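You operate a simulated robot arm through the tools that you are given. There is no shell and no other tool.

You run a simulated robot arm. Do the job below in one go: nothing can be reset, and whatever is moved stays where it is left.

TASK
Take the yellow clip off and let the side panel lean again.
Fine: clip off first, stood beside the white one; black frame switch to 0, draw end stop and green bolt back, then switch to 1. Set down upright: yellow clip.
Where things are to end (x, y in the base frame): yellow clip within 40 mm of [570, -90].

It is judged by the outcome, as a careful person would: the job done as asked, and still so three seconds after it is handed in. It fails if anything else is knocked over, pushed out of place, dropped, spilled or broken.

THE ROBOT
A 6-joint arm with a two-finger parallel gripper, fixed in place. Base frame: the origin is on the floor under the middle of its stand, x ahead of it, y to its left, z up; the work surface is at about z = 865. Lengths are in mm, angles in degrees, forces in N, time in s.
With the tool pointing down near the work surface it reaches from about 300 to 660 mm from the base axis. Its first joint turns from -115.0 to 115.0 degrees. Payload 3.43 kg.
Tool frame: the origin (TCP) lies between the finger pads and is the grasp point; the fingertips stand 34 mm ahead of it; z points along the fingers, y is the line along which they close. Largest opening 128 mm; finger width 24, thickness 12; the body of the gripper, 48 by 130 mm, starts 96 mm behind the TCP.
Orientation is told as [roll, pitch, yaw] about the base's x, y, z axes, in that order, counted from this pose: with the fingers straight down and closing along the base's y, the tool's x points along the base's -x, its y along +y and its z along -z.

THE INTERFACE
- The arm moves only by the tool servo_tool. Its argument "rows" is a list of rows, each an object (a shift or turn left out is 0, a gripper value left out holds the last) with "translation": the shift along the base's x, y, z in mm, a list of three; "dr": the turn, a rotation vector about the base's x, y, z in degrees, a list of three; "grip": the gripper command, from -1 (shut) to 1 (fully open), values between in proportion. In form: [{"translation": [x, y, z], "dr": [wx, wy, wz], "grip": grip}, ...]. A call has 1 to 20 rows; each row is the pose to reach, as a shift and turn from the pose commanded when the call began. A row lasts 0.2 s, in which the tool goes at most 50 mm and 8.6 degrees; a call with a longer step from one row to the next is refused whole, and so is a gripper value outside its range. Where a pose cannot be reached the arm comes as near as it can. A force on the tool above 40 N (or 10 N above the force at the start of the call, whichever is more), or a blocked arm, ends the call early, and 0.2 s more pass. The fingers move at their own pace (about 153 mm/s each) and stop on an object; they squeeze with about 35 N. The grip force told is the motor's: it shows also when the fingers shut on nothing. Time passes only in rows, and 0.2 s behind the last, so rows that repeat a pose let the fingers close. It gives the time, the measured TCP pose, the force on the tool (base axes), the opening and the grip force at its end, in the units of the frame above (readings bear some noise), with the torque about the TCP (base axes, N m) and any sound that the robot's microphone picked up.
- Cameras (640 x 400 px; columns grow to the right, rows downward): "scene" is fixed at [48.7, -650.3, 1524.8]; the picture's right is [0.86, -0.51, 0.00], its down [-0.25, -0.41, -0.88] and it looks along [0.45, 0.75, -0.48] (base axes); focal length 313 px, centre (320, 200). "wrist" rides on the gripper at [76, -11, -160] in the tool frame; the picture's right is [0.15, 0.99, 0.00], its down [-0.88, 0.13, -0.46] and it looks along [-0.45, 0.07, 0.89] (tool axes); focal length 234 px, centre (320, 200). There is no depth. A picture from a camera that has moved, and an enlarged one, comes with that camera's place and axes in the base frame and with its lens.
- get_image(camera): a new picture of that camera. The clock stands still meanwhile.
- lift_body(by): slides the trunk up (or, below 0, down) by that many mm; the arm rides with it, the base frame stays. It gives what a move gives, with no picture.
- close_up(camera, box): a new picture of the part [left, top, right, bottom] of that camera's present view, enlarged. The clock stands still meanwhile.
- close_job(): hands the job in; it is judged then, once.

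Nothing tells you positions but the pictures and the camera data. Unless the task says otherwise, let go and move clear before handing in.

The tools are called after "Call:" by a JSON object that holds its "api" and its "payload". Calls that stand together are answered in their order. servo_tool: Moves the arm, as the interface text tells. Its arguments: {"type":"object","properties":{"rows":{"type":"array"}},"required":["rows"]} The other tools are called the same way: lift_body (by) moves the trunk up or down; get_image (camera) takes a picture; close_up (camera, box) takes an enlarged picture of a part of a camera's view; close_job () hands the job in.

At the start:

```text
clock: 0.0
eef_pos: [424.1, 128.4, 1326.4]
ee_rot: [0.0, 0.0, 0.1]
ft_force: [0.3, 0.8, 0.8]
wrist_torque: [-0.02, -0.01, -0.04]
grip_width: 128.1
grasp_force: 0.1
trunk travel left (down, up): [-900.0, 90.0]
```

scene: 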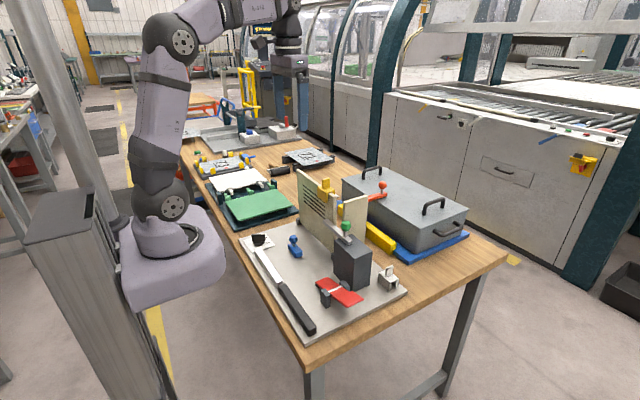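
wrist: 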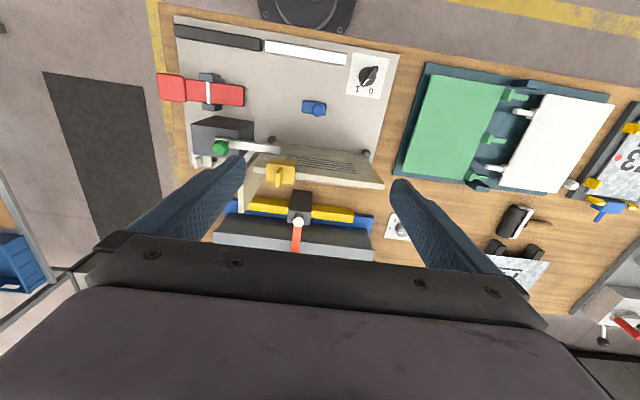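

I see a light plate on the bench carrying a panel with a yellow clip, a green-knobbed bolt, a red lever/clamp, and a switch marked I/0. I'll take enlarged pictures before moving.

Call:
{"api": "close_up", "payload": {"camera": "scene", "box": [230, 150, 420, 340]}}

Call:
{"api": "close_up", "payload": {"camera": "wrist", "box": [150, 10, 410, 260]}}

Call:
{"api": "close_up", "payload": {"camera": "scene", "box": [280, 160, 400, 240]}}

Call:
{"api": "close_up", "payload": {"camera": "scene", "box": [300, 220, 420, 310]}}

```text
2.11 times, centred on (325, 245) of scene
camera zoom: at [48.7, -650.3, 1524.8], right [0.86, -0.51, 0.0], down [-0.25, -0.41, -0.88], along [0.45, 0.75, -0.48], focal length 658 px, centre (310, 105)
```

zoom: 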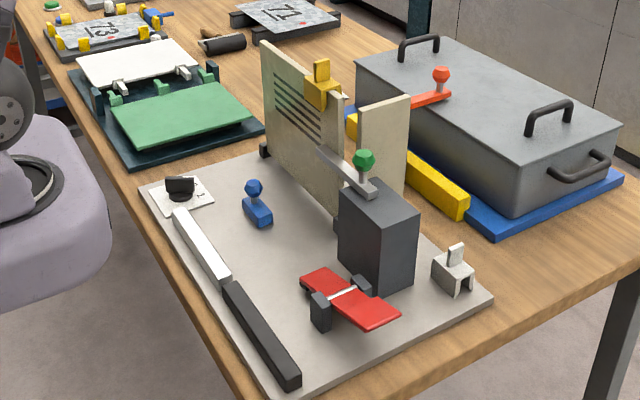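

```text
1.60 times, centred on (280, 135) of wrist
camera zoom: at [348.4, 117.1, 1488.0], right [-0.15, 0.99, 0.0], down [0.88, 0.13, 0.46], along [0.45, 0.07, -0.89], focal length 375 px, centre (384, 304)
```

zoom: 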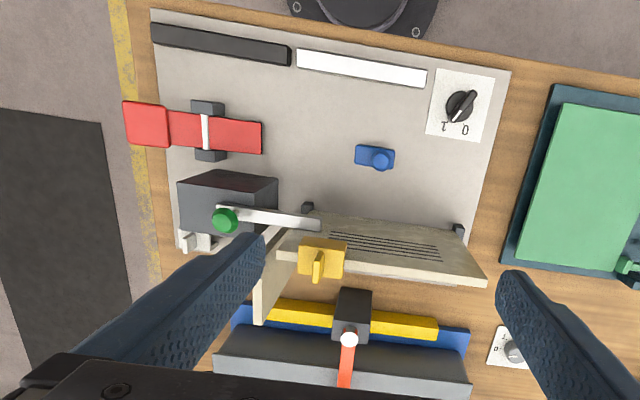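

```text
5.00 times, centred on (340, 200) of scene
camera zoom: at [48.7, -650.3, 1524.8], right [0.86, -0.51, 0.0], down [-0.25, -0.41, -0.88], along [0.45, 0.75, -0.48], focal length 1563 px, centre (220, 200)
```

zoom: 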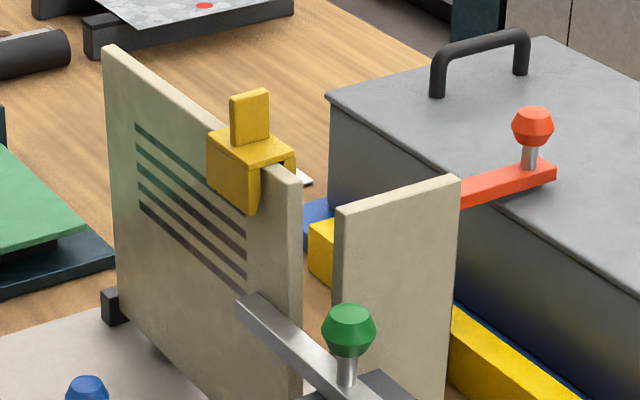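

```text
4.44 times, centred on (360, 265) of scene
camera zoom: at [48.7, -650.3, 1524.8], right [0.86, -0.51, 0.0], down [-0.25, -0.41, -0.88], along [0.45, 0.75, -0.48], focal length 1390 px, centre (142, -89)
```

zoom: 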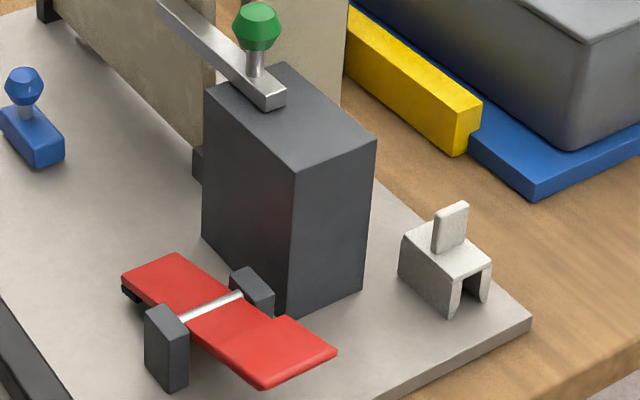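

The scene has several candidates for "switch" and "end stop", so I'll zoom in on each before touching anything.

Call:
{"api": "close_up", "payload": {"camera": "wrist", "box": [150, 60, 270, 180]}}

Call:
{"api": "close_up", "payload": {"camera": "wrist", "box": [290, 40, 410, 140]}}

Call:
{"api": "close_up", "payload": {"camera": "wrist", "box": [200, 130, 420, 270]}}

Call:
{"api": "close_up", "payload": {"camera": "scene", "box": [235, 220, 325, 340]}}

Call:
{"api": "close_up", "payload": {"camera": "scene", "box": [180, 90, 340, 220]}}

Call:
{"api": "close_up", "payload": {"camera": "wrist", "box": [380, 60, 640, 360]}}

```text
3.33 times, centred on (210, 120) of wrist
camera zoom: at [348.4, 117.1, 1488.0], right [-0.15, 0.99, 0.0], down [0.88, 0.13, 0.46], along [0.45, 0.07, -0.89], focal length 781 px, centre (687, 467)
```

zoom: 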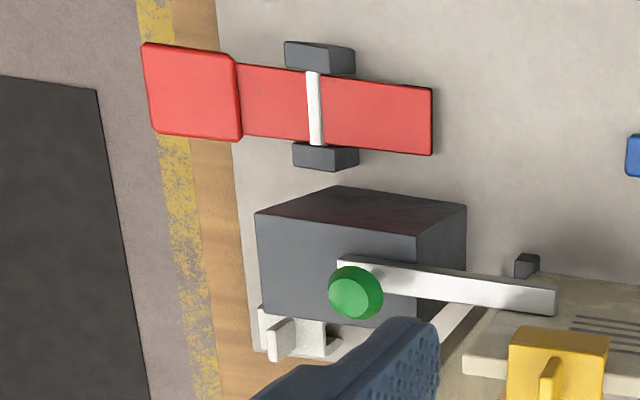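

```text
4.00 times, centred on (350, 90) of wrist
camera zoom: at [348.4, 117.1, 1488.0], right [-0.15, 0.99, 0.0], down [0.88, 0.13, 0.46], along [0.45, 0.07, -0.89], focal length 937 px, centre (200, 640)
```

zoom: 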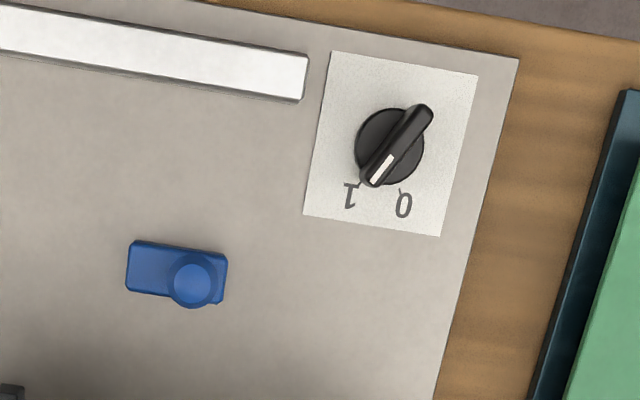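

```text
2.86 times, centred on (310, 200) of wrist
camera zoom: at [348.4, 117.1, 1488.0], right [-0.15, 0.99, 0.0], down [0.88, 0.13, 0.46], along [0.45, 0.07, -0.89], focal length 669 px, centre (349, 200)
```

zoom: 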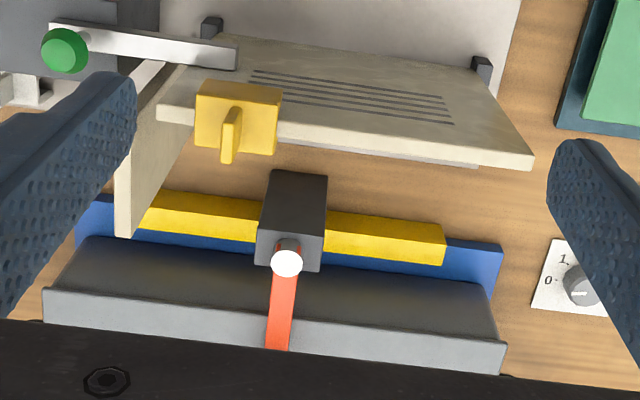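

```text
3.33 times, centred on (280, 280) of scene
camera zoom: at [48.7, -650.3, 1524.8], right [0.86, -0.51, 0.0], down [-0.25, -0.41, -0.88], along [0.45, 0.75, -0.48], focal length 1042 px, centre (453, -67)
```

zoom: 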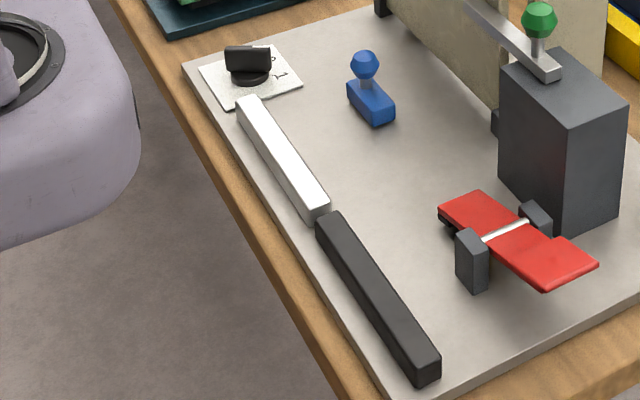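

```text
3.08 times, centred on (260, 155) of scene
camera zoom: at [48.7, -650.3, 1524.8], right [0.86, -0.51, 0.0], down [-0.25, -0.41, -0.88], along [0.45, 0.75, -0.48], focal length 962 px, centre (505, 338)
```

zoom: 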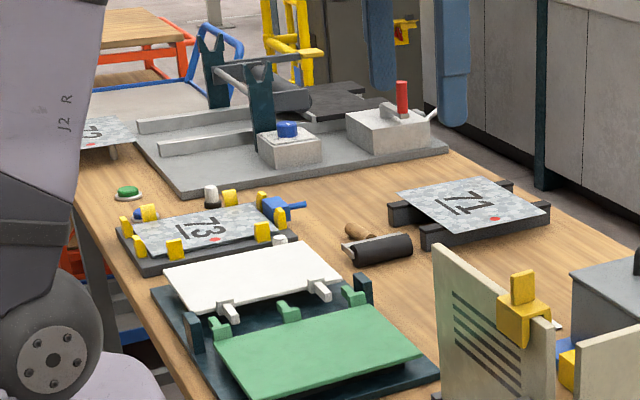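

```text
1.33 times, centred on (510, 210) of wrist
camera zoom: at [348.4, 117.1, 1488.0], right [-0.15, 0.99, 0.0], down [0.88, 0.13, 0.46], along [0.45, 0.07, -0.89], focal length 312 px, centre (67, 187)
```

zoom: 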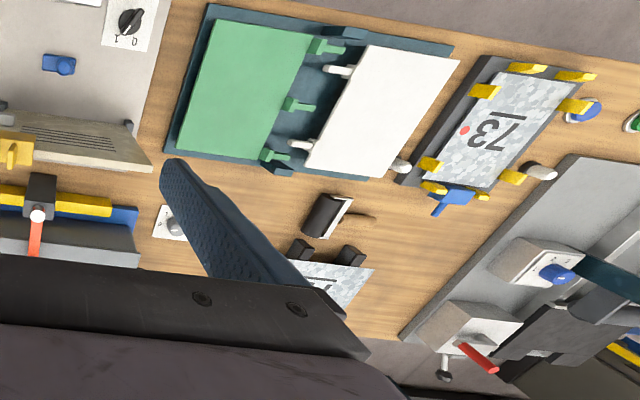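

The black dial on the plate appears to point at 1. The green bolt bar lies in front of the panel, the blue knobbed block sits on the plate, and the white clip is near (567, -162). I'll look from a few other viewpoints before acting.

Call:
{"api": "servo_tool", "payload": {"rows": [{"translation": [-15, -32, -10]}, {"translation": [-30, -64, -20]}, {"translation": [-45, -96, -30]}, {"translation": [-60, -128, -40]}, {"translation": [-60, -128, -40]}]}}

Call:
{"api": "get_image", "payload": {"camera": "wrist"}}

```text
clock: 1.2
eef_pos: [365.6, -0.7, 1287.2]
ee_rot: [-0.1, 0.0, 0.1]
ft_force: [-0.1, -0.8, 0.2]
wrist_torque: [0.0, 0.05, 0.01]
grip_width: 127.8
grasp_force: 0.1
trunk travel left (down, up): [-900.0, 90.0]
```

```text
taken
camera wrist: at [289.6, -11.8, 1448.1], right [-0.15, 0.99, 0.0], down [0.88, 0.13, 0.46], along [0.45, 0.07, -0.89], focal length 234 px, centre (320, 200)
```

wrist: 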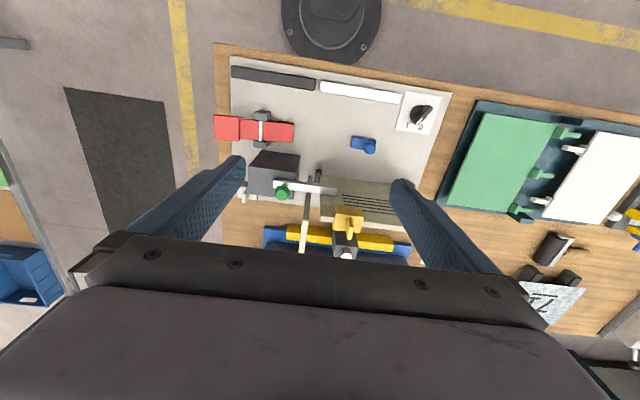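

Call:
{"api": "close_up", "payload": {"camera": "wrist", "box": [210, 50, 450, 200]}}

Call:
{"api": "close_up", "payload": {"camera": "wrist", "box": [230, 140, 410, 265]}}

Call:
{"api": "close_up", "payload": {"camera": "wrist", "box": [380, 80, 460, 140]}}

```text
2.67 times, centred on (330, 125) of wrist
camera zoom: at [289.6, -11.8, 1448.1], right [-0.15, 0.99, 0.0], down [0.88, 0.13, 0.46], along [0.45, 0.07, -0.89], focal length 624 px, centre (293, 400)
```

zoom: 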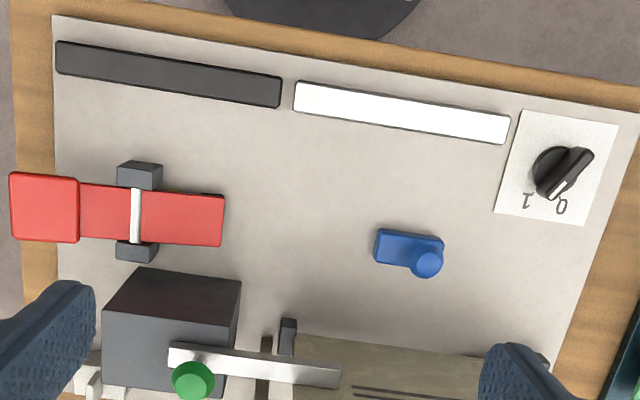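

```text
3.20 times, centred on (320, 202) of wrist
camera zoom: at [289.6, -11.8, 1448.1], right [-0.15, 0.99, 0.0], down [0.88, 0.13, 0.46], along [0.45, 0.07, -0.89], focal length 749 px, centre (320, 192)
```

zoom: 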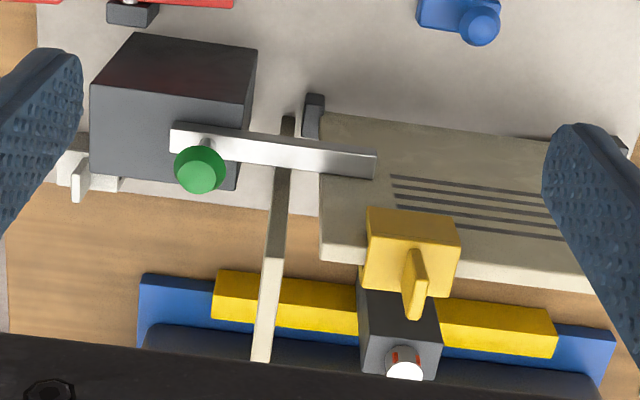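

```text
6.67 times, centred on (420, 110) of wrist
camera zoom: at [289.6, -11.8, 1448.1], right [-0.15, 0.99, 0.0], down [0.88, 0.13, 0.46], along [0.45, 0.07, -0.89], focal length 1561 px, centre (-347, 800)
```

zoom: 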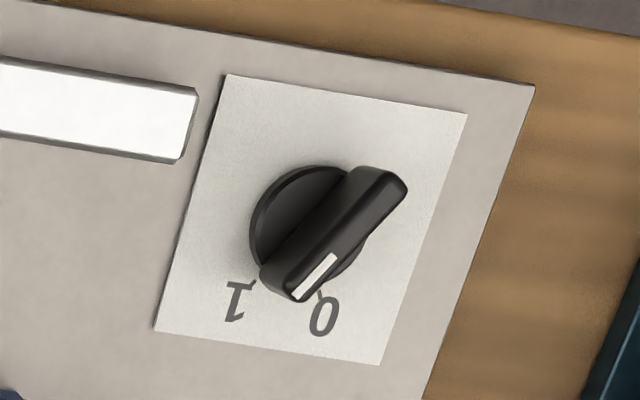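

The dial bar points at 1, so reaching 0 is roughly +60° about z. I'll turn the tool to look along +y and see the panel edge-on, which shows which way it leans and what the clip holds.

Call:
{"api": "servo_tool", "payload": {"rows": [{"translation": [10, -11, 0], "dr": [0, 0, 8]}, {"translation": [20, -22, 0], "dr": [0, 0, 16]}, {"translation": [30, -33, 0], "dr": [0, 0, 24]}, {"translation": [40, -44, 0], "dr": [0, 0, 32]}, {"translation": [50, -55, 0], "dr": [0, 0, 40]}, {"translation": [60, -66, 0], "dr": [0, 0, 48]}, {"translation": [70, -77, 0], "dr": [0, 0, 56]}, {"translation": [80, -88, 0], "dr": [0, 0, 64]}, {"translation": [90, -99, 0], "dr": [0, 0, 72]}, {"translation": [100, -110, 0], "dr": [0, 0, 80]}, {"translation": [110, -120, 0], "dr": [0, 0, 88]}, {"translation": [110, -120, 0], "dr": [0, 0, 90]}]}}

Call:
{"api": "get_image", "payload": {"camera": "wrist"}}

Call:
{"api": "get_image", "payload": {"camera": "scene"}}

```text
clock: 3.8
eef_pos: [472.5, -119.6, 1288.6]
ee_rot: [-0.1, 0.0, 90.1]
ft_force: [0.0, -0.5, -0.2]
wrist_torque: [-0.03, -0.02, 0.01]
grip_width: 128.0
grasp_force: 0.0
trunk travel left (down, up): [-900.0, 90.0]
```

```text
taken
camera wrist: at [484.5, -195.9, 1448.7], right [-0.99, -0.15, 0.0], down [-0.13, 0.88, 0.46], along [-0.07, 0.45, -0.89], focal length 234 px, centre (320, 200)
```

wrist: 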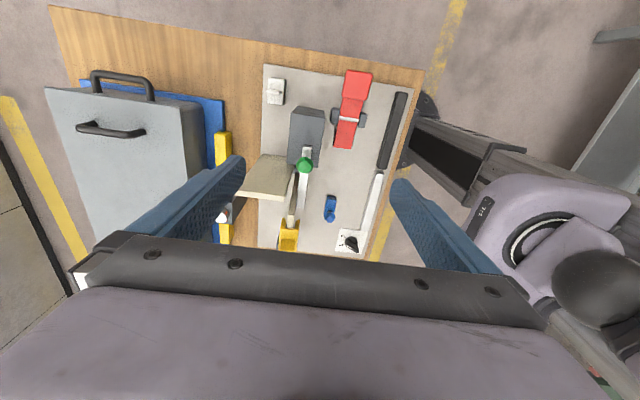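

```text
taken
```

scene: 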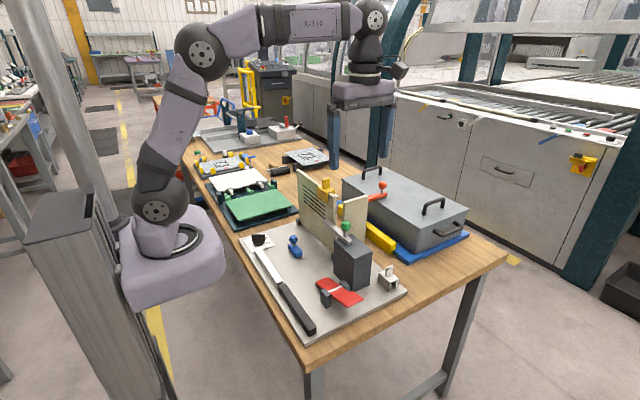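

Call:
{"api": "close_up", "payload": {"camera": "wrist", "box": [200, 60, 420, 260]}}

Call:
{"api": "close_up", "payload": {"camera": "wrist", "box": [230, 150, 350, 250]}}

Call:
{"api": "close_up", "payload": {"camera": "wrist", "box": [250, 70, 400, 170]}}

```text
2.00 times, centred on (310, 160) of wrist
camera zoom: at [484.5, -195.9, 1448.7], right [-0.99, -0.15, 0.0], down [-0.13, 0.88, 0.46], along [-0.07, 0.45, -0.89], focal length 468 px, centre (340, 280)
```

zoom: 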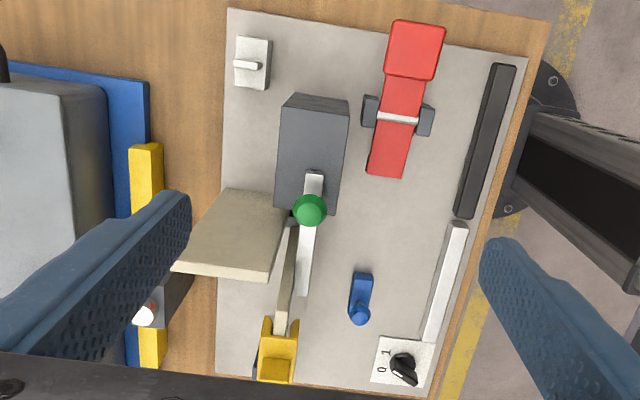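

```text
4.00 times, centred on (290, 200) of wrist
camera zoom: at [484.5, -195.9, 1448.7], right [-0.99, -0.15, 0.0], down [-0.13, 0.88, 0.46], along [-0.07, 0.45, -0.89], focal length 937 px, centre (440, 200)
```

zoom: 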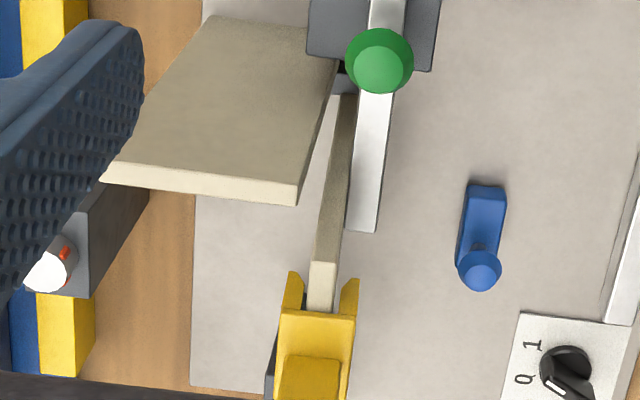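

```text
4.00 times, centred on (325, 120) of wrist
camera zoom: at [484.5, -195.9, 1448.7], right [-0.99, -0.15, 0.0], down [-0.13, 0.88, 0.46], along [-0.07, 0.45, -0.89], focal length 937 px, centre (300, 520)
```

zoom: 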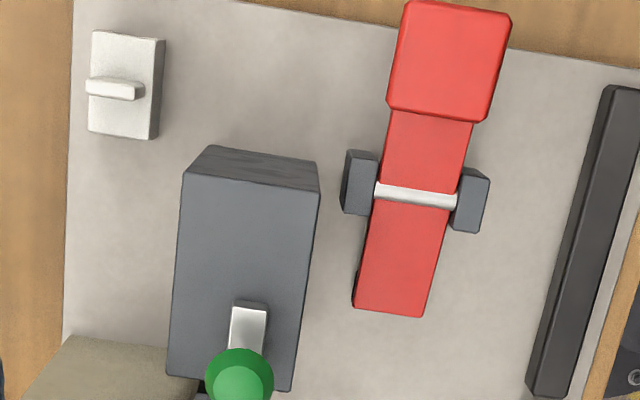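

Panel 1 is thin and near vertical, and there's a dark piece behind it that has been hidden so far. I'll shift over to look behind the panel.

Call:
{"api": "servo_tool", "payload": {"rows": [{"translation": [22, 25, 0]}, {"translation": [44, 50, 0]}, {"translation": [66, 75, 0]}, {"translation": [90, 100, 0]}, {"translation": [90, 100, 0]}]}}

Call:
{"api": "get_image", "payload": {"camera": "wrist"}}

Call:
{"api": "close_up", "payload": {"camera": "wrist", "box": [240, 60, 400, 260]}}

```text
clock: 5.0
eef_pos: [560.0, -19.1, 1289.7]
ee_rot: [-0.2, 0.0, 90.0]
ft_force: [-0.5, -0.2, 0.7]
wrist_torque: [0.0, -0.05, -0.01]
grip_width: 128.3
grasp_force: 0.1
trunk travel left (down, up): [-900.0, 90.0]
```

```text
taken
camera wrist: at [572.0, -96.2, 1449.3], right [-0.99, -0.15, 0.0], down [-0.13, 0.88, 0.46], along [-0.07, 0.45, -0.89], focal length 234 px, centre (320, 200)
```

wrist: 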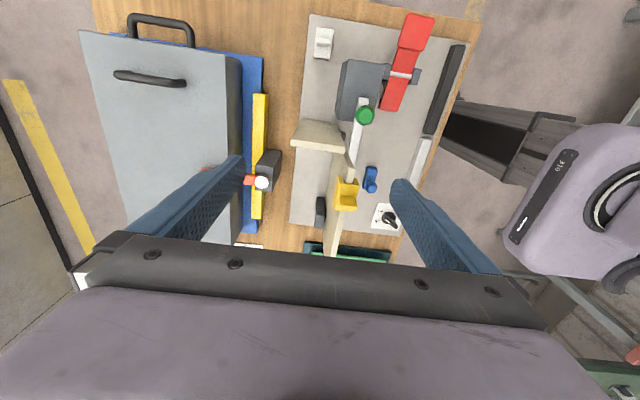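

```text
2.00 times, centred on (320, 160) of wrist
camera zoom: at [572.0, -96.2, 1449.3], right [-0.99, -0.15, 0.0], down [-0.13, 0.88, 0.46], along [-0.07, 0.45, -0.89], focal length 468 px, centre (320, 280)
```

zoom: 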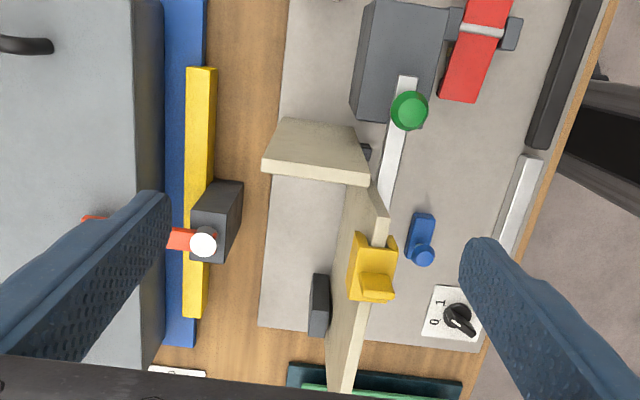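

There is a dark block behind the panel near (530, 220) on the plate. I'll turn the camera to look from behind, toward -x.

Call:
{"api": "servo_tool", "payload": {"rows": [{"translation": [4, 12, 0], "dr": [0, 0, 8]}, {"translation": [8, 24, 0], "dr": [0, 0, 16]}, {"translation": [12, 36, 0], "dr": [0, 0, 24]}, {"translation": [16, 48, 0], "dr": [0, 0, 32]}, {"translation": [20, 60, 0], "dr": [0, 0, 40]}, {"translation": [24, 72, 0], "dr": [0, 0, 48]}, {"translation": [28, 84, 0], "dr": [0, 0, 56]}, {"translation": [32, 96, 0], "dr": [0, 0, 64]}, {"translation": [36, 108, 0], "dr": [0, 0, 72]}, {"translation": [40, 120, 0], "dr": [0, 0, 80]}, {"translation": [40, 130, 0], "dr": [0, 0, 88]}, {"translation": [40, 130, 0], "dr": [0, 0, 88]}]}}

Call:
{"api": "get_image", "payload": {"camera": "wrist"}}

Call:
{"api": "close_up", "payload": {"camera": "wrist", "box": [200, 60, 440, 260]}}

```text
clock: 7.6
eef_pos: [575.7, 103.0, 1267.8]
ee_rot: [-0.1, -0.2, 178.2]
ft_force: [0.5, 0.2, -0.6]
wrist_torque: [-0.02, 0.07, 0.01]
grip_width: 127.9
grasp_force: 0.0
out of reach, approached as far as the arm can: row 4, 5, 6, 7, 8, 9, 10, 11, 12
trunk travel left (down, up): [-900.0, 90.0]
```

```text
taken
camera wrist: at [653.0, 112.1, 1427.1], right [0.11, -0.99, 0.0], down [-0.88, -0.1, 0.46], along [-0.45, -0.05, -0.89], focal length 234 px, centre (320, 200)
```

wrist: 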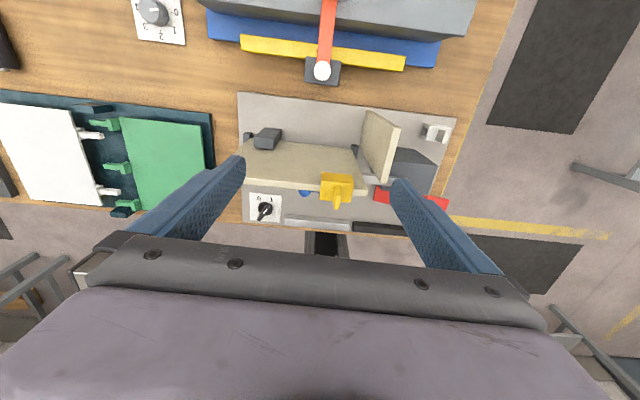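

```text
2.00 times, centred on (320, 160) of wrist
camera zoom: at [653.0, 112.1, 1427.1], right [0.11, -0.99, 0.0], down [-0.88, -0.1, 0.46], along [-0.45, -0.05, -0.89], focal length 468 px, centre (320, 280)
```

zoom: 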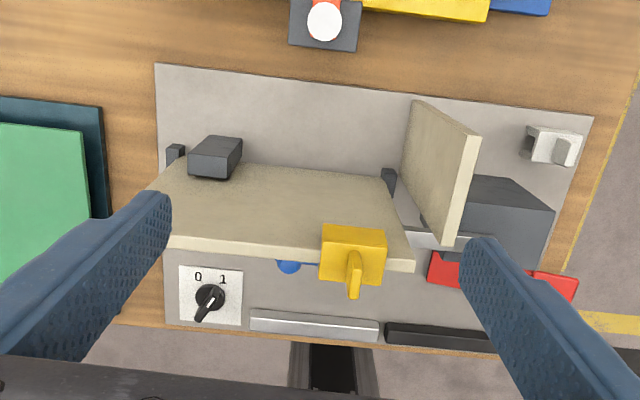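

Call:
{"api": "close_up", "payload": {"camera": "wrist", "box": [235, 90, 335, 200]}}

Call:
{"api": "close_up", "payload": {"camera": "wrist", "box": [330, 90, 460, 220]}}

Call:
{"api": "close_up", "payload": {"camera": "wrist", "box": [130, 0, 240, 60]}}

Call:
{"api": "close_up", "payload": {"camera": "wrist", "box": [240, 180, 300, 230]}}

```text
3.64 times, centred on (285, 145) of wrist
camera zoom: at [653.0, 112.1, 1427.1], right [0.11, -0.99, 0.0], down [-0.88, -0.1, 0.46], along [-0.45, -0.05, -0.89], focal length 852 px, centre (447, 400)
```

zoom: 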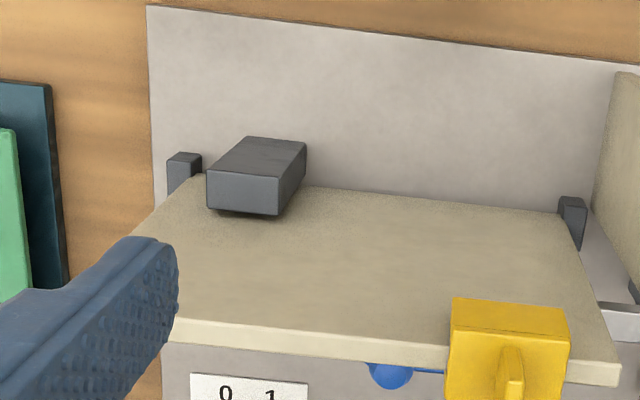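

```text
3.08 times, centred on (395, 155) of wrist
camera zoom: at [653.0, 112.1, 1427.1], right [0.11, -0.99, 0.0], down [-0.88, -0.1, 0.46], along [-0.45, -0.05, -0.89], focal length 720 px, centre (89, 338)
```

zoom: 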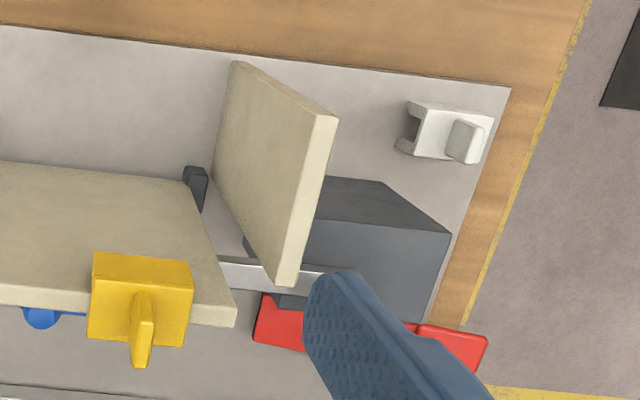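

```text
5.82 times, centred on (185, 30) of wrist
camera zoom: at [653.0, 112.1, 1427.1], right [0.11, -0.99, 0.0], down [-0.88, -0.1, 0.46], along [-0.45, -0.05, -0.89], focal length 1362 px, centre (1106, 1189)
```

zoom: 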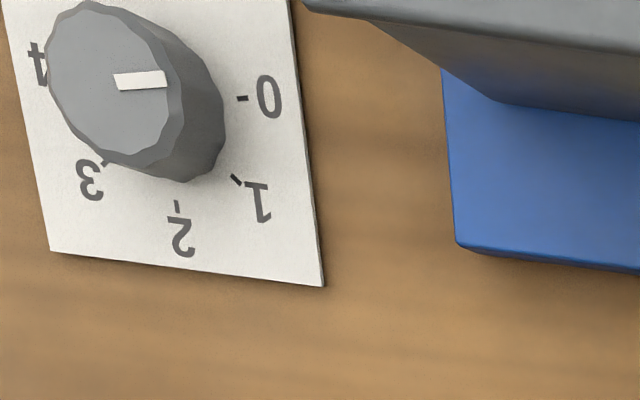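

```text
8.00 times, centred on (270, 205) of wrist
camera zoom: at [653.0, 112.1, 1427.1], right [0.11, -0.99, 0.0], down [-0.88, -0.1, 0.46], along [-0.45, -0.05, -0.89], focal length 1873 px, centre (720, 160)
```

zoom: 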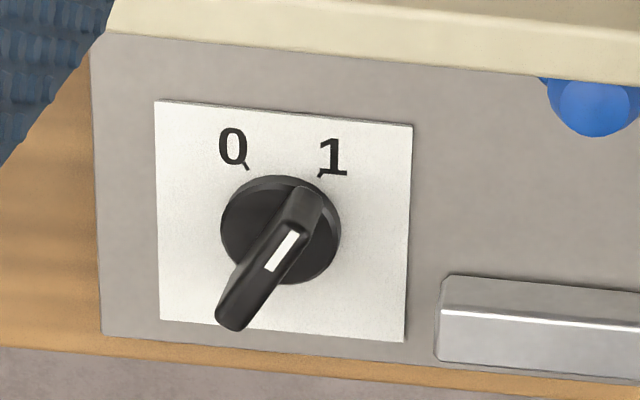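

From behind, the panel is near vertical with a dark post about 100 mm tall behind it. The black dial is clearly at 1, and the grey dial (0–4) is a separate thing. Next I'll come back round to the front and look at the blue stop and the bolt up close.

Call:
{"api": "servo_tool", "payload": {"rows": [{"translation": [-15, -12, 0], "dr": [0, 0, -8]}, {"translation": [-30, -24, 0], "dr": [0, 0, -16]}, {"translation": [-45, -36, 0], "dr": [0, 0, -24]}, {"translation": [-60, -48, 0], "dr": [0, 0, -32]}, {"translation": [-75, -60, 0], "dr": [0, 0, -40]}, {"translation": [-90, -72, 0], "dr": [0, 0, -48]}, {"translation": [-105, -84, 0], "dr": [0, 0, -56]}, {"translation": [-120, -96, 0], "dr": [0, 0, -64]}, {"translation": [-135, -100, 0], "dr": [0, 0, -72]}, {"translation": [-150, -100, 0], "dr": [0, 0, -80]}, {"translation": [-165, -100, 0], "dr": [0, 0, -88]}, {"translation": [-180, -80, 0], "dr": [0, 0, -96]}, {"translation": [-195, -60, 0], "dr": [0, 0, -104]}, {"translation": [-210, -40, 0], "dr": [0, 0, -112]}, {"translation": [-225, -20, 0], "dr": [0, 0, -120]}, {"translation": [-240, 0, 0], "dr": [0, 0, -128]}, {"translation": [-240, 0, 0], "dr": [0, 0, -136]}, {"translation": [-240, 0, 0], "dr": [0, 0, -144]}, {"translation": [-240, 0, 0], "dr": [0, 0, -152]}, {"translation": [-240, 0, 0], "dr": [0, 0, -160]}]}}

```text
clock: 11.8
eef_pos: [334.7, 104.5, 1269.5]
ee_rot: [0.0, 0.0, 17.8]
ft_force: [0.0, -0.1, -0.5]
wrist_torque: [0.01, 0.02, 0.02]
grip_width: 128.0
grasp_force: 0.1
trunk travel left (down, up): [-900.0, 90.0]
```

Call:
{"api": "servo_tool", "payload": {"rows": [{"translation": [-2, 0, -30], "dr": [0, 0, -6]}, {"translation": [-4, 0, -60], "dr": [0, 0, -12]}, {"translation": [-6, 0, -90], "dr": [0, 0, -18]}, {"translation": [-8, 0, -130], "dr": [0, 0, -18]}, {"translation": [-10, 0, -170], "dr": [0, 0, -18]}, {"translation": [-10, 0, -190], "dr": [0, 0, -18]}, {"translation": [-10, 0, -190], "dr": [0, 0, -18]}]}}

Call:
{"api": "get_image", "payload": {"camera": "wrist"}}

```text
clock: 13.4
eef_pos: [324.0, 104.4, 1080.0]
ee_rot: [-0.1, 0.0, 0.1]
ft_force: [0.1, 0.2, 0.3]
wrist_torque: [-0.01, -0.01, 0.01]
grip_width: 128.0
grasp_force: 0.0
trunk travel left (down, up): [-900.0, 90.0]
```

```text
taken
camera wrist: at [248.7, 94.4, 1240.8], right [-0.15, 0.99, 0.0], down [0.88, 0.13, 0.46], along [0.45, 0.07, -0.89], focal length 234 px, centre (320, 200)
```

wrist: 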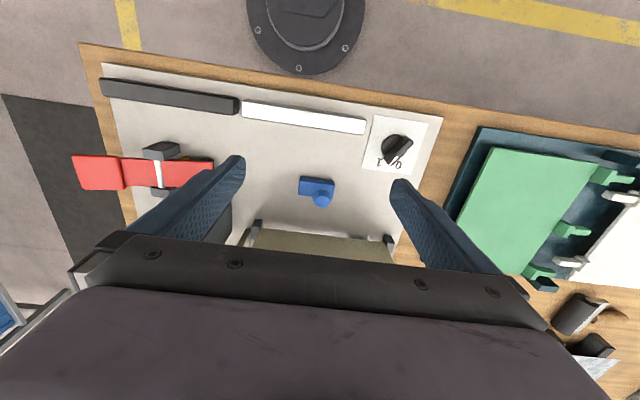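

Call:
{"api": "close_up", "payload": {"camera": "wrist", "box": [280, 150, 400, 230]}}

Call:
{"api": "servo_tool", "payload": {"rows": [{"translation": [15, 0, 10], "dr": [0, -8, 0]}, {"translation": [30, 0, 20], "dr": [0, -16, 0]}, {"translation": [45, 0, 20], "dr": [0, -24, 0]}, {"translation": [50, 0, 20], "dr": [0, -32, 0]}, {"translation": [50, 0, 20], "dr": [0, -35, 0]}, {"translation": [50, 0, 20], "dr": [0, -35, 0]}]}}

Call:
{"api": "get_image", "payload": {"camera": "wrist"}}

```text
5.00 times, centred on (340, 190) of wrist
camera zoom: at [248.7, 94.4, 1240.8], right [-0.15, 0.99, 0.0], down [0.88, 0.13, 0.46], along [0.45, 0.07, -0.89], focal length 1171 px, centre (220, 250)
```

zoom: 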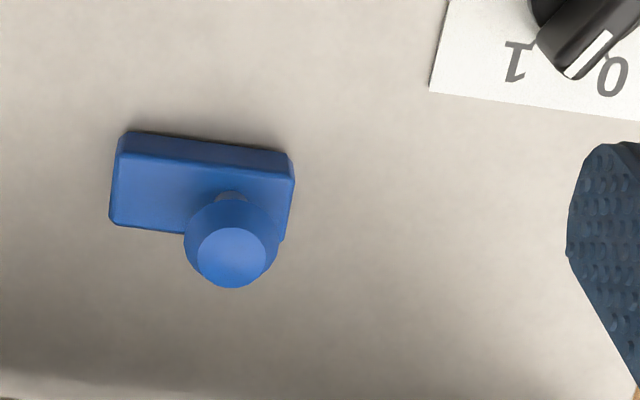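

```text
clock: 14.8
eef_pos: [389.8, 116.5, 1108.9]
ee_rot: [0.0, -34.9, 0.1]
ft_force: [-0.1, 0.7, -1.1]
wrist_torque: [0.03, -0.01, 0.04]
grip_width: 128.0
grasp_force: 0.1
out of reach, approached as far as the arm can: row 4, 5, 6
trunk travel left (down, up): [-900.0, 90.0]
```

```text
taken
camera wrist: at [237.3, 104.2, 1196.1], right [-0.12, 0.99, -0.08], down [0.46, 0.13, 0.88], along [0.88, 0.07, -0.47], focal length 234 px, centre (320, 200)
```

wrist: 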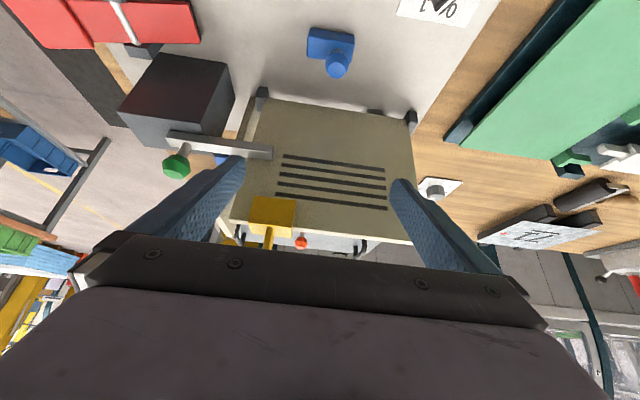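

Call:
{"api": "close_up", "payload": {"camera": "wrist", "box": [220, 70, 430, 260]}}

Call:
{"api": "close_up", "payload": {"camera": "wrist", "box": [340, 70, 430, 140]}}

Call:
{"api": "close_up", "payload": {"camera": "wrist", "box": [110, 80, 290, 200]}}

Call:
{"api": "close_up", "payload": {"camera": "wrist", "box": [290, 10, 380, 100]}}

```text
2.11 times, centred on (325, 165) of wrist
camera zoom: at [237.3, 104.2, 1196.1], right [-0.12, 0.99, -0.08], down [0.46, 0.13, 0.88], along [0.88, 0.07, -0.47], focal length 493 px, centre (310, 274)
```

zoom: 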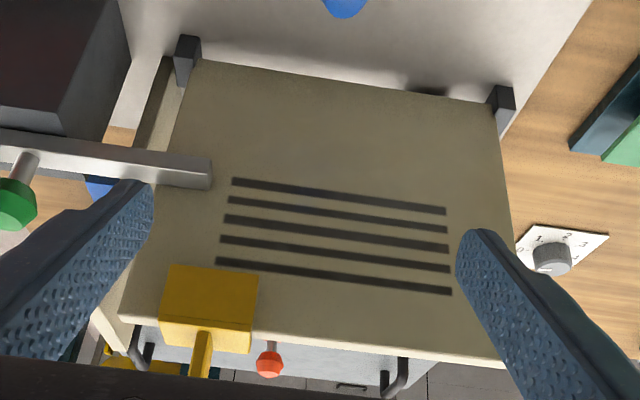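

```text
5.71 times, centred on (385, 105) of wrist
camera zoom: at [237.3, 104.2, 1196.1], right [-0.12, 0.99, -0.08], down [0.46, 0.13, 0.88], along [0.88, 0.07, -0.47], focal length 1338 px, centre (-51, 743)
```

zoom: 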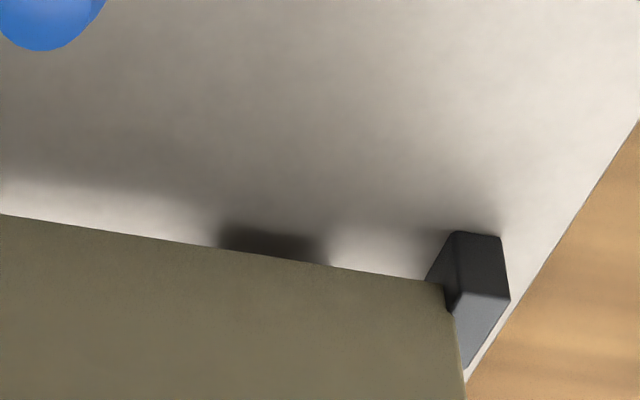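

```text
3.33 times, centred on (200, 140) of wrist
camera zoom: at [237.3, 104.2, 1196.1], right [-0.12, 0.99, -0.08], down [0.46, 0.13, 0.88], along [0.88, 0.07, -0.47], focal length 781 px, centre (720, 400)
```

zoom: 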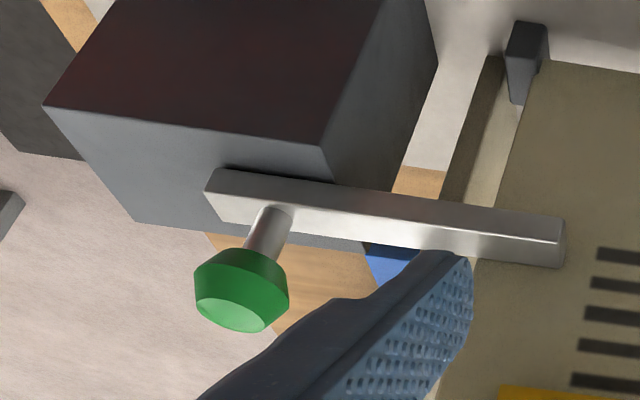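

```text
4.44 times, centred on (335, 55) of wrist
camera zoom: at [237.3, 104.2, 1196.1], right [-0.12, 0.99, -0.08], down [0.46, 0.13, 0.88], along [0.88, 0.07, -0.47], focal length 1041 px, centre (253, 844)
```

zoom: 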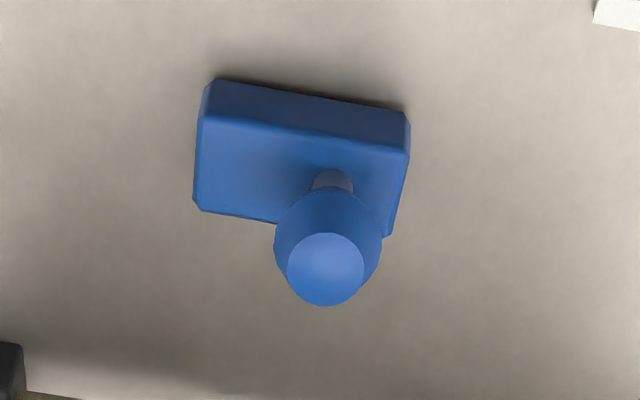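

The panel is hinged between two small black posts, and the bolt bar lies on its -x side. I'll inspect the red lever and the blue piece from the side to be sure what each one does.

Call:
{"api": "servo_tool", "payload": {"rows": [{"translation": [-10, -25, 10], "dr": [0, 8, 0]}, {"translation": [-20, -60, 20], "dr": [0, 16, 0]}, {"translation": [-30, -100, 30], "dr": [0, 24, 0]}, {"translation": [-40, -140, 30], "dr": [0, 32, 0]}, {"translation": [-45, -180, 30], "dr": [0, 35, 0]}, {"translation": [-45, -220, 30], "dr": [0, 35, 0]}, {"translation": [-45, -220, 30], "dr": [0, 35, 0]}]}}

Call:
{"api": "get_image", "payload": {"camera": "wrist"}}

```text
clock: 16.4
eef_pos: [348.2, -104.3, 1139.4]
ee_rot: [-0.1, -0.1, 0.0]
ft_force: [0.9, 0.7, -0.1]
wrist_torque: [-0.03, -0.03, -0.02]
grip_width: 128.0
grasp_force: 0.1
trunk travel left (down, up): [-900.0, 90.0]
```

```text
taken
camera wrist: at [271.7, -116.3, 1298.7], right [-0.15, 0.99, 0.0], down [0.88, 0.13, 0.46], along [0.45, 0.07, -0.89], focal length 234 px, centre (320, 200)
```

wrist: 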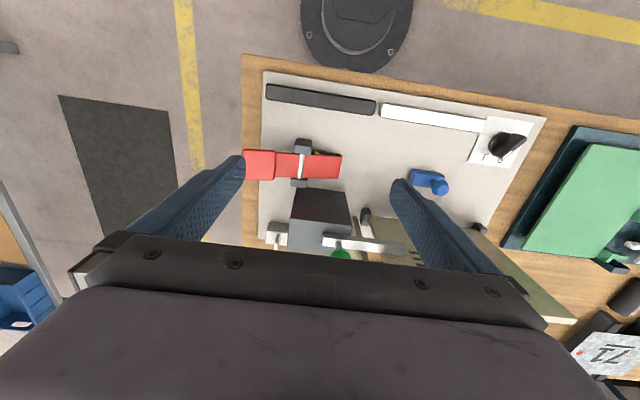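

Call:
{"api": "close_up", "payload": {"camera": "wrist", "box": [240, 120, 360, 200]}}

Call:
{"api": "close_up", "payload": {"camera": "scene", "box": [310, 260, 370, 310]}}

Call:
{"api": "close_up", "payload": {"camera": "scene", "box": [280, 225, 310, 265]}}

Call:
{"api": "close_up", "payload": {"camera": "scene", "box": [330, 170, 410, 230]}}

```text
5.00 times, centred on (300, 160) of wrist
camera zoom: at [271.7, -116.3, 1298.7], right [-0.15, 0.99, 0.0], down [0.88, 0.13, 0.46], along [0.45, 0.07, -0.89], focal length 1171 px, centre (420, 400)
```

zoom: 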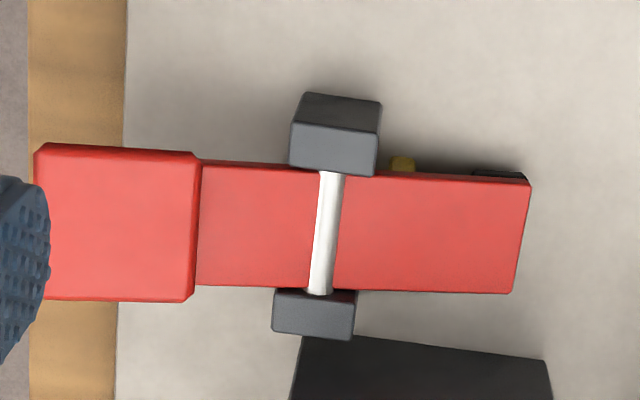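

```text
8.00 times, centred on (340, 285) of scene
camera zoom: at [48.7, -650.3, 1524.8], right [0.86, -0.51, 0.0], down [-0.25, -0.41, -0.88], along [0.45, 0.75, -0.48], focal length 2501 px, centre (160, -480)
```

zoom: 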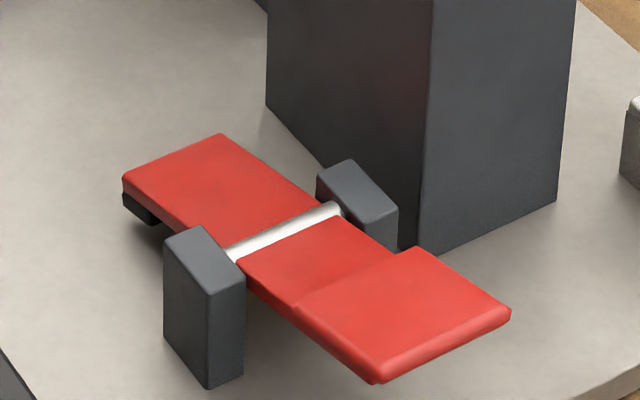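

```text
10.00 times, centred on (295, 245) of scene
camera zoom: at [48.7, -650.3, 1524.8], right [0.86, -0.51, 0.0], down [-0.25, -0.41, -0.88], along [0.45, 0.75, -0.48], focal length 3127 px, centre (570, -250)
```

zoom: 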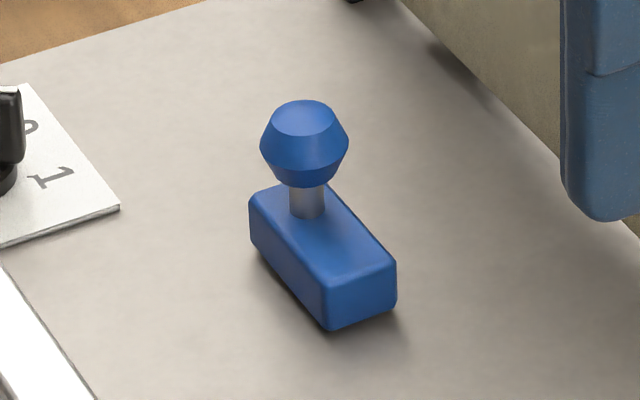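

```text
6.67 times, centred on (370, 200) of scene
camera zoom: at [48.7, -650.3, 1524.8], right [0.86, -0.51, 0.0], down [-0.25, -0.41, -0.88], along [0.45, 0.75, -0.48], focal length 2084 px, centre (-13, 200)
```

zoom: 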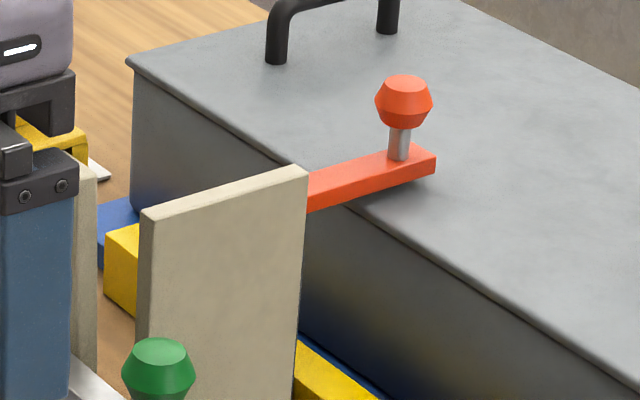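

The red lever is a pedal, the grey dial belongs to other equipment, and the dial with 0/1 is the black one on the plate. The clip comes off first, so I'll move above it to locate it accurately.

Call:
{"api": "servo_tool", "payload": {"rows": [{"translation": [0, 0, 45]}, {"translation": [10, 10, 90]}, {"translation": [40, 40, 100]}, {"translation": [70, 72, 100]}, {"translation": [100, 104, 100]}, {"translation": [130, 136, 100]}, {"translation": [150, 164, 100]}, {"translation": [150, 164, 100]}]}}

Call:
{"api": "get_image", "payload": {"camera": "wrist"}}

Call:
{"api": "close_up", "payload": {"camera": "wrist", "box": [240, 80, 400, 210]}}

```text
clock: 18.2
eef_pos: [496.3, 57.0, 1237.0]
ee_rot: [0.1, 0.0, 0.0]
ft_force: [0.1, -0.4, -1.2]
wrist_torque: [0.03, -0.01, 0.01]
grip_width: 128.1
grasp_force: 0.1
trunk travel left (down, up): [-900.0, 90.0]
```

```text
taken
camera wrist: at [421.0, 45.9, 1397.4], right [-0.15, 0.99, 0.0], down [0.88, 0.13, 0.46], along [0.45, 0.07, -0.89], focal length 234 px, centre (320, 200)
```

wrist: 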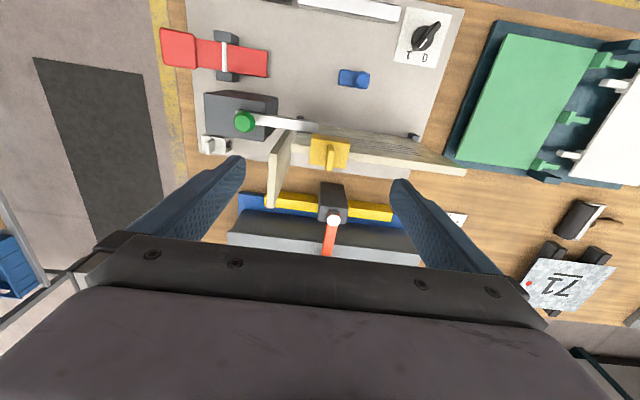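

```text
3.08 times, centred on (320, 145) of wrist
camera zoom: at [421.0, 45.9, 1397.4], right [-0.15, 0.99, 0.0], down [0.88, 0.13, 0.46], along [0.45, 0.07, -0.89], focal length 720 px, centre (320, 369)
```

zoom: 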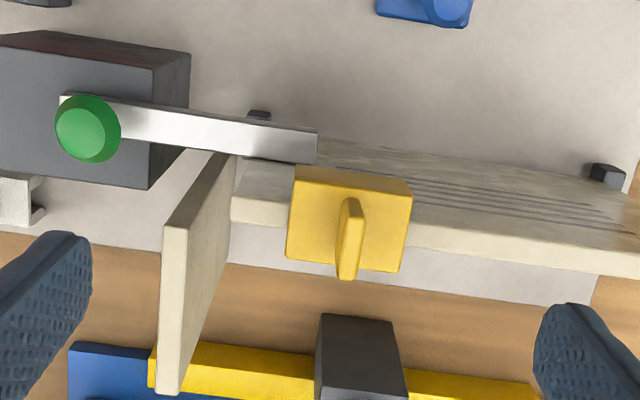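

Call:
{"api": "close_up", "payload": {"camera": "wrist", "box": [300, 125, 360, 180]}}

Call:
{"api": "close_up", "payload": {"camera": "scene", "box": [305, 170, 355, 215]}}

Call:
{"api": "close_up", "payload": {"camera": "scene", "box": [370, 255, 410, 300]}}

```text
7.27 times, centred on (330, 152) of wrist
camera zoom: at [421.0, 45.9, 1397.4], right [-0.15, 0.99, 0.0], down [0.88, 0.13, 0.46], along [0.45, 0.07, -0.89], focal length 1703 px, centre (247, 546)
```

zoom: 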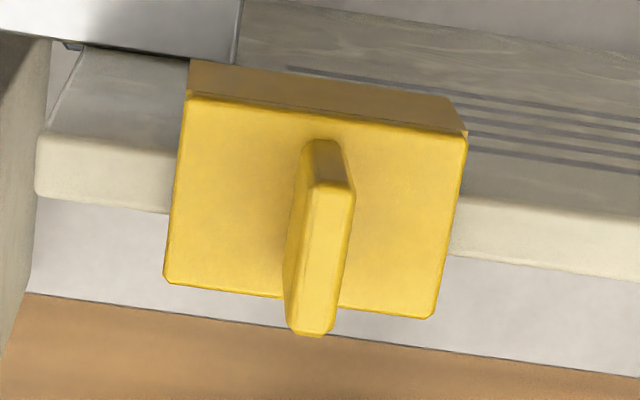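

```text
8.89 times, centred on (330, 192) of scene
camera zoom: at [48.7, -650.3, 1524.8], right [0.86, -0.51, 0.0], down [-0.25, -0.41, -0.88], along [0.45, 0.75, -0.48], focal length 2779 px, centre (231, 267)
```

zoom: 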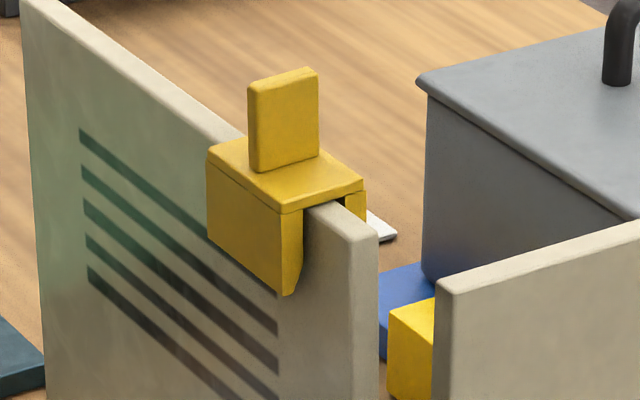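

```text
8.89 times, centred on (390, 278) of scene
camera zoom: at [48.7, -650.3, 1524.8], right [0.86, -0.51, 0.0], down [-0.25, -0.41, -0.88], along [0.45, 0.75, -0.48], focal length 2779 px, centre (-302, -489)
```

zoom: 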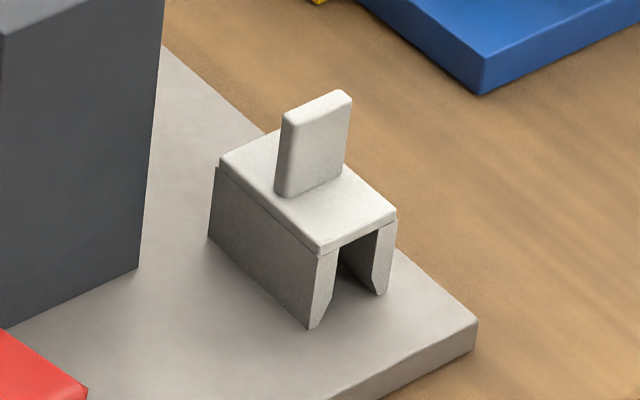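

The clip's geometry is clear: body about 48×33 mm centred near (501, 70) with its top at z≈1103, and a 6 mm tab (thin in y) reaching z≈1136. I'll narrow the gripper and come down above the tab to check alignment.

Call:
{"api": "servo_tool", "payload": {"rows": [{"translation": [3, 6, -15], "grip": -0.3}, {"translation": [5.2, 12.8, -35], "grip": -0.3}, {"translation": [5.2, 12.8, -55], "grip": -0.3}, {"translation": [5.2, 12.8, -55], "grip": -0.3}]}}

Call:
{"api": "get_image", "payload": {"camera": "wrist"}}

Call:
{"api": "close_up", "payload": {"camera": "wrist", "box": [270, 100, 390, 190]}}

Call:
{"api": "close_up", "payload": {"camera": "scene", "box": [295, 150, 365, 210]}}

```text
clock: 19.2
eef_pos: [499.5, 69.7, 1182.3]
ee_rot: [0.1, 0.0, 0.0]
ft_force: [0.1, 0.2, 0.3]
wrist_torque: [0.0, -0.04, -0.01]
grip_width: 44.6
grasp_force: 0.0
trunk travel left (down, up): [-900.0, 90.0]
```

```text
taken
camera wrist: at [424.7, 60.1, 1342.2], right [-0.15, 0.99, 0.0], down [0.88, 0.13, 0.46], along [0.45, 0.07, -0.89], focal length 234 px, centre (320, 200)
```

wrist: 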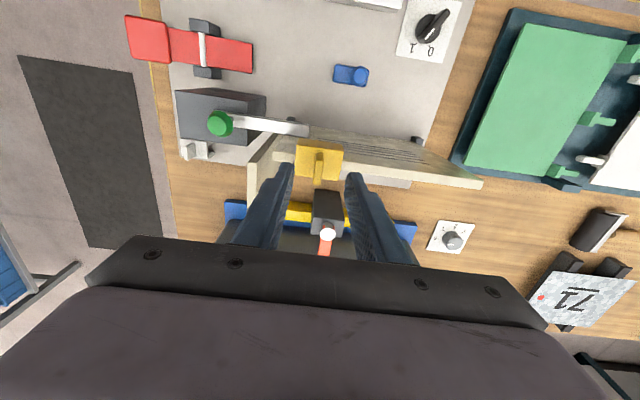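

```text
4.44 times, centred on (330, 145) of wrist
camera zoom: at [424.7, 60.1, 1342.2], right [-0.15, 0.99, 0.0], down [0.88, 0.13, 0.46], along [0.45, 0.07, -0.89], focal length 1041 px, centre (276, 444)
```

zoom: 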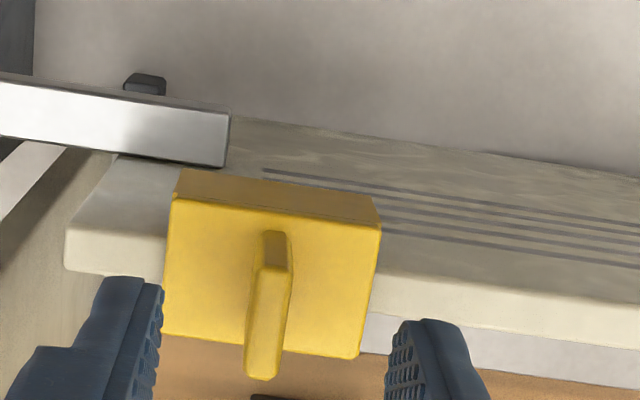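

```text
6.67 times, centred on (330, 180) of scene
camera zoom: at [48.7, -650.3, 1524.8], right [0.86, -0.51, 0.0], down [-0.25, -0.41, -0.88], along [0.45, 0.75, -0.48], focal length 2084 px, centre (253, 333)
```

zoom: 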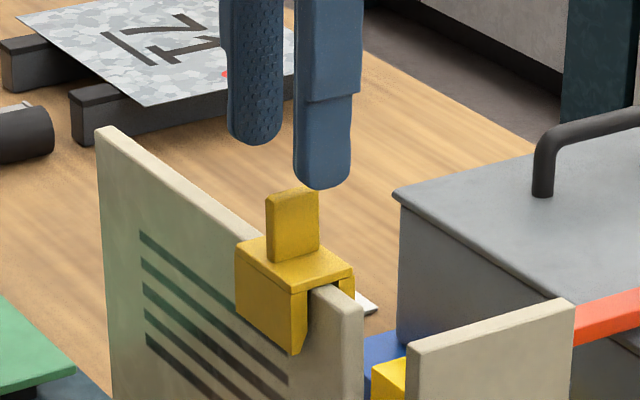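

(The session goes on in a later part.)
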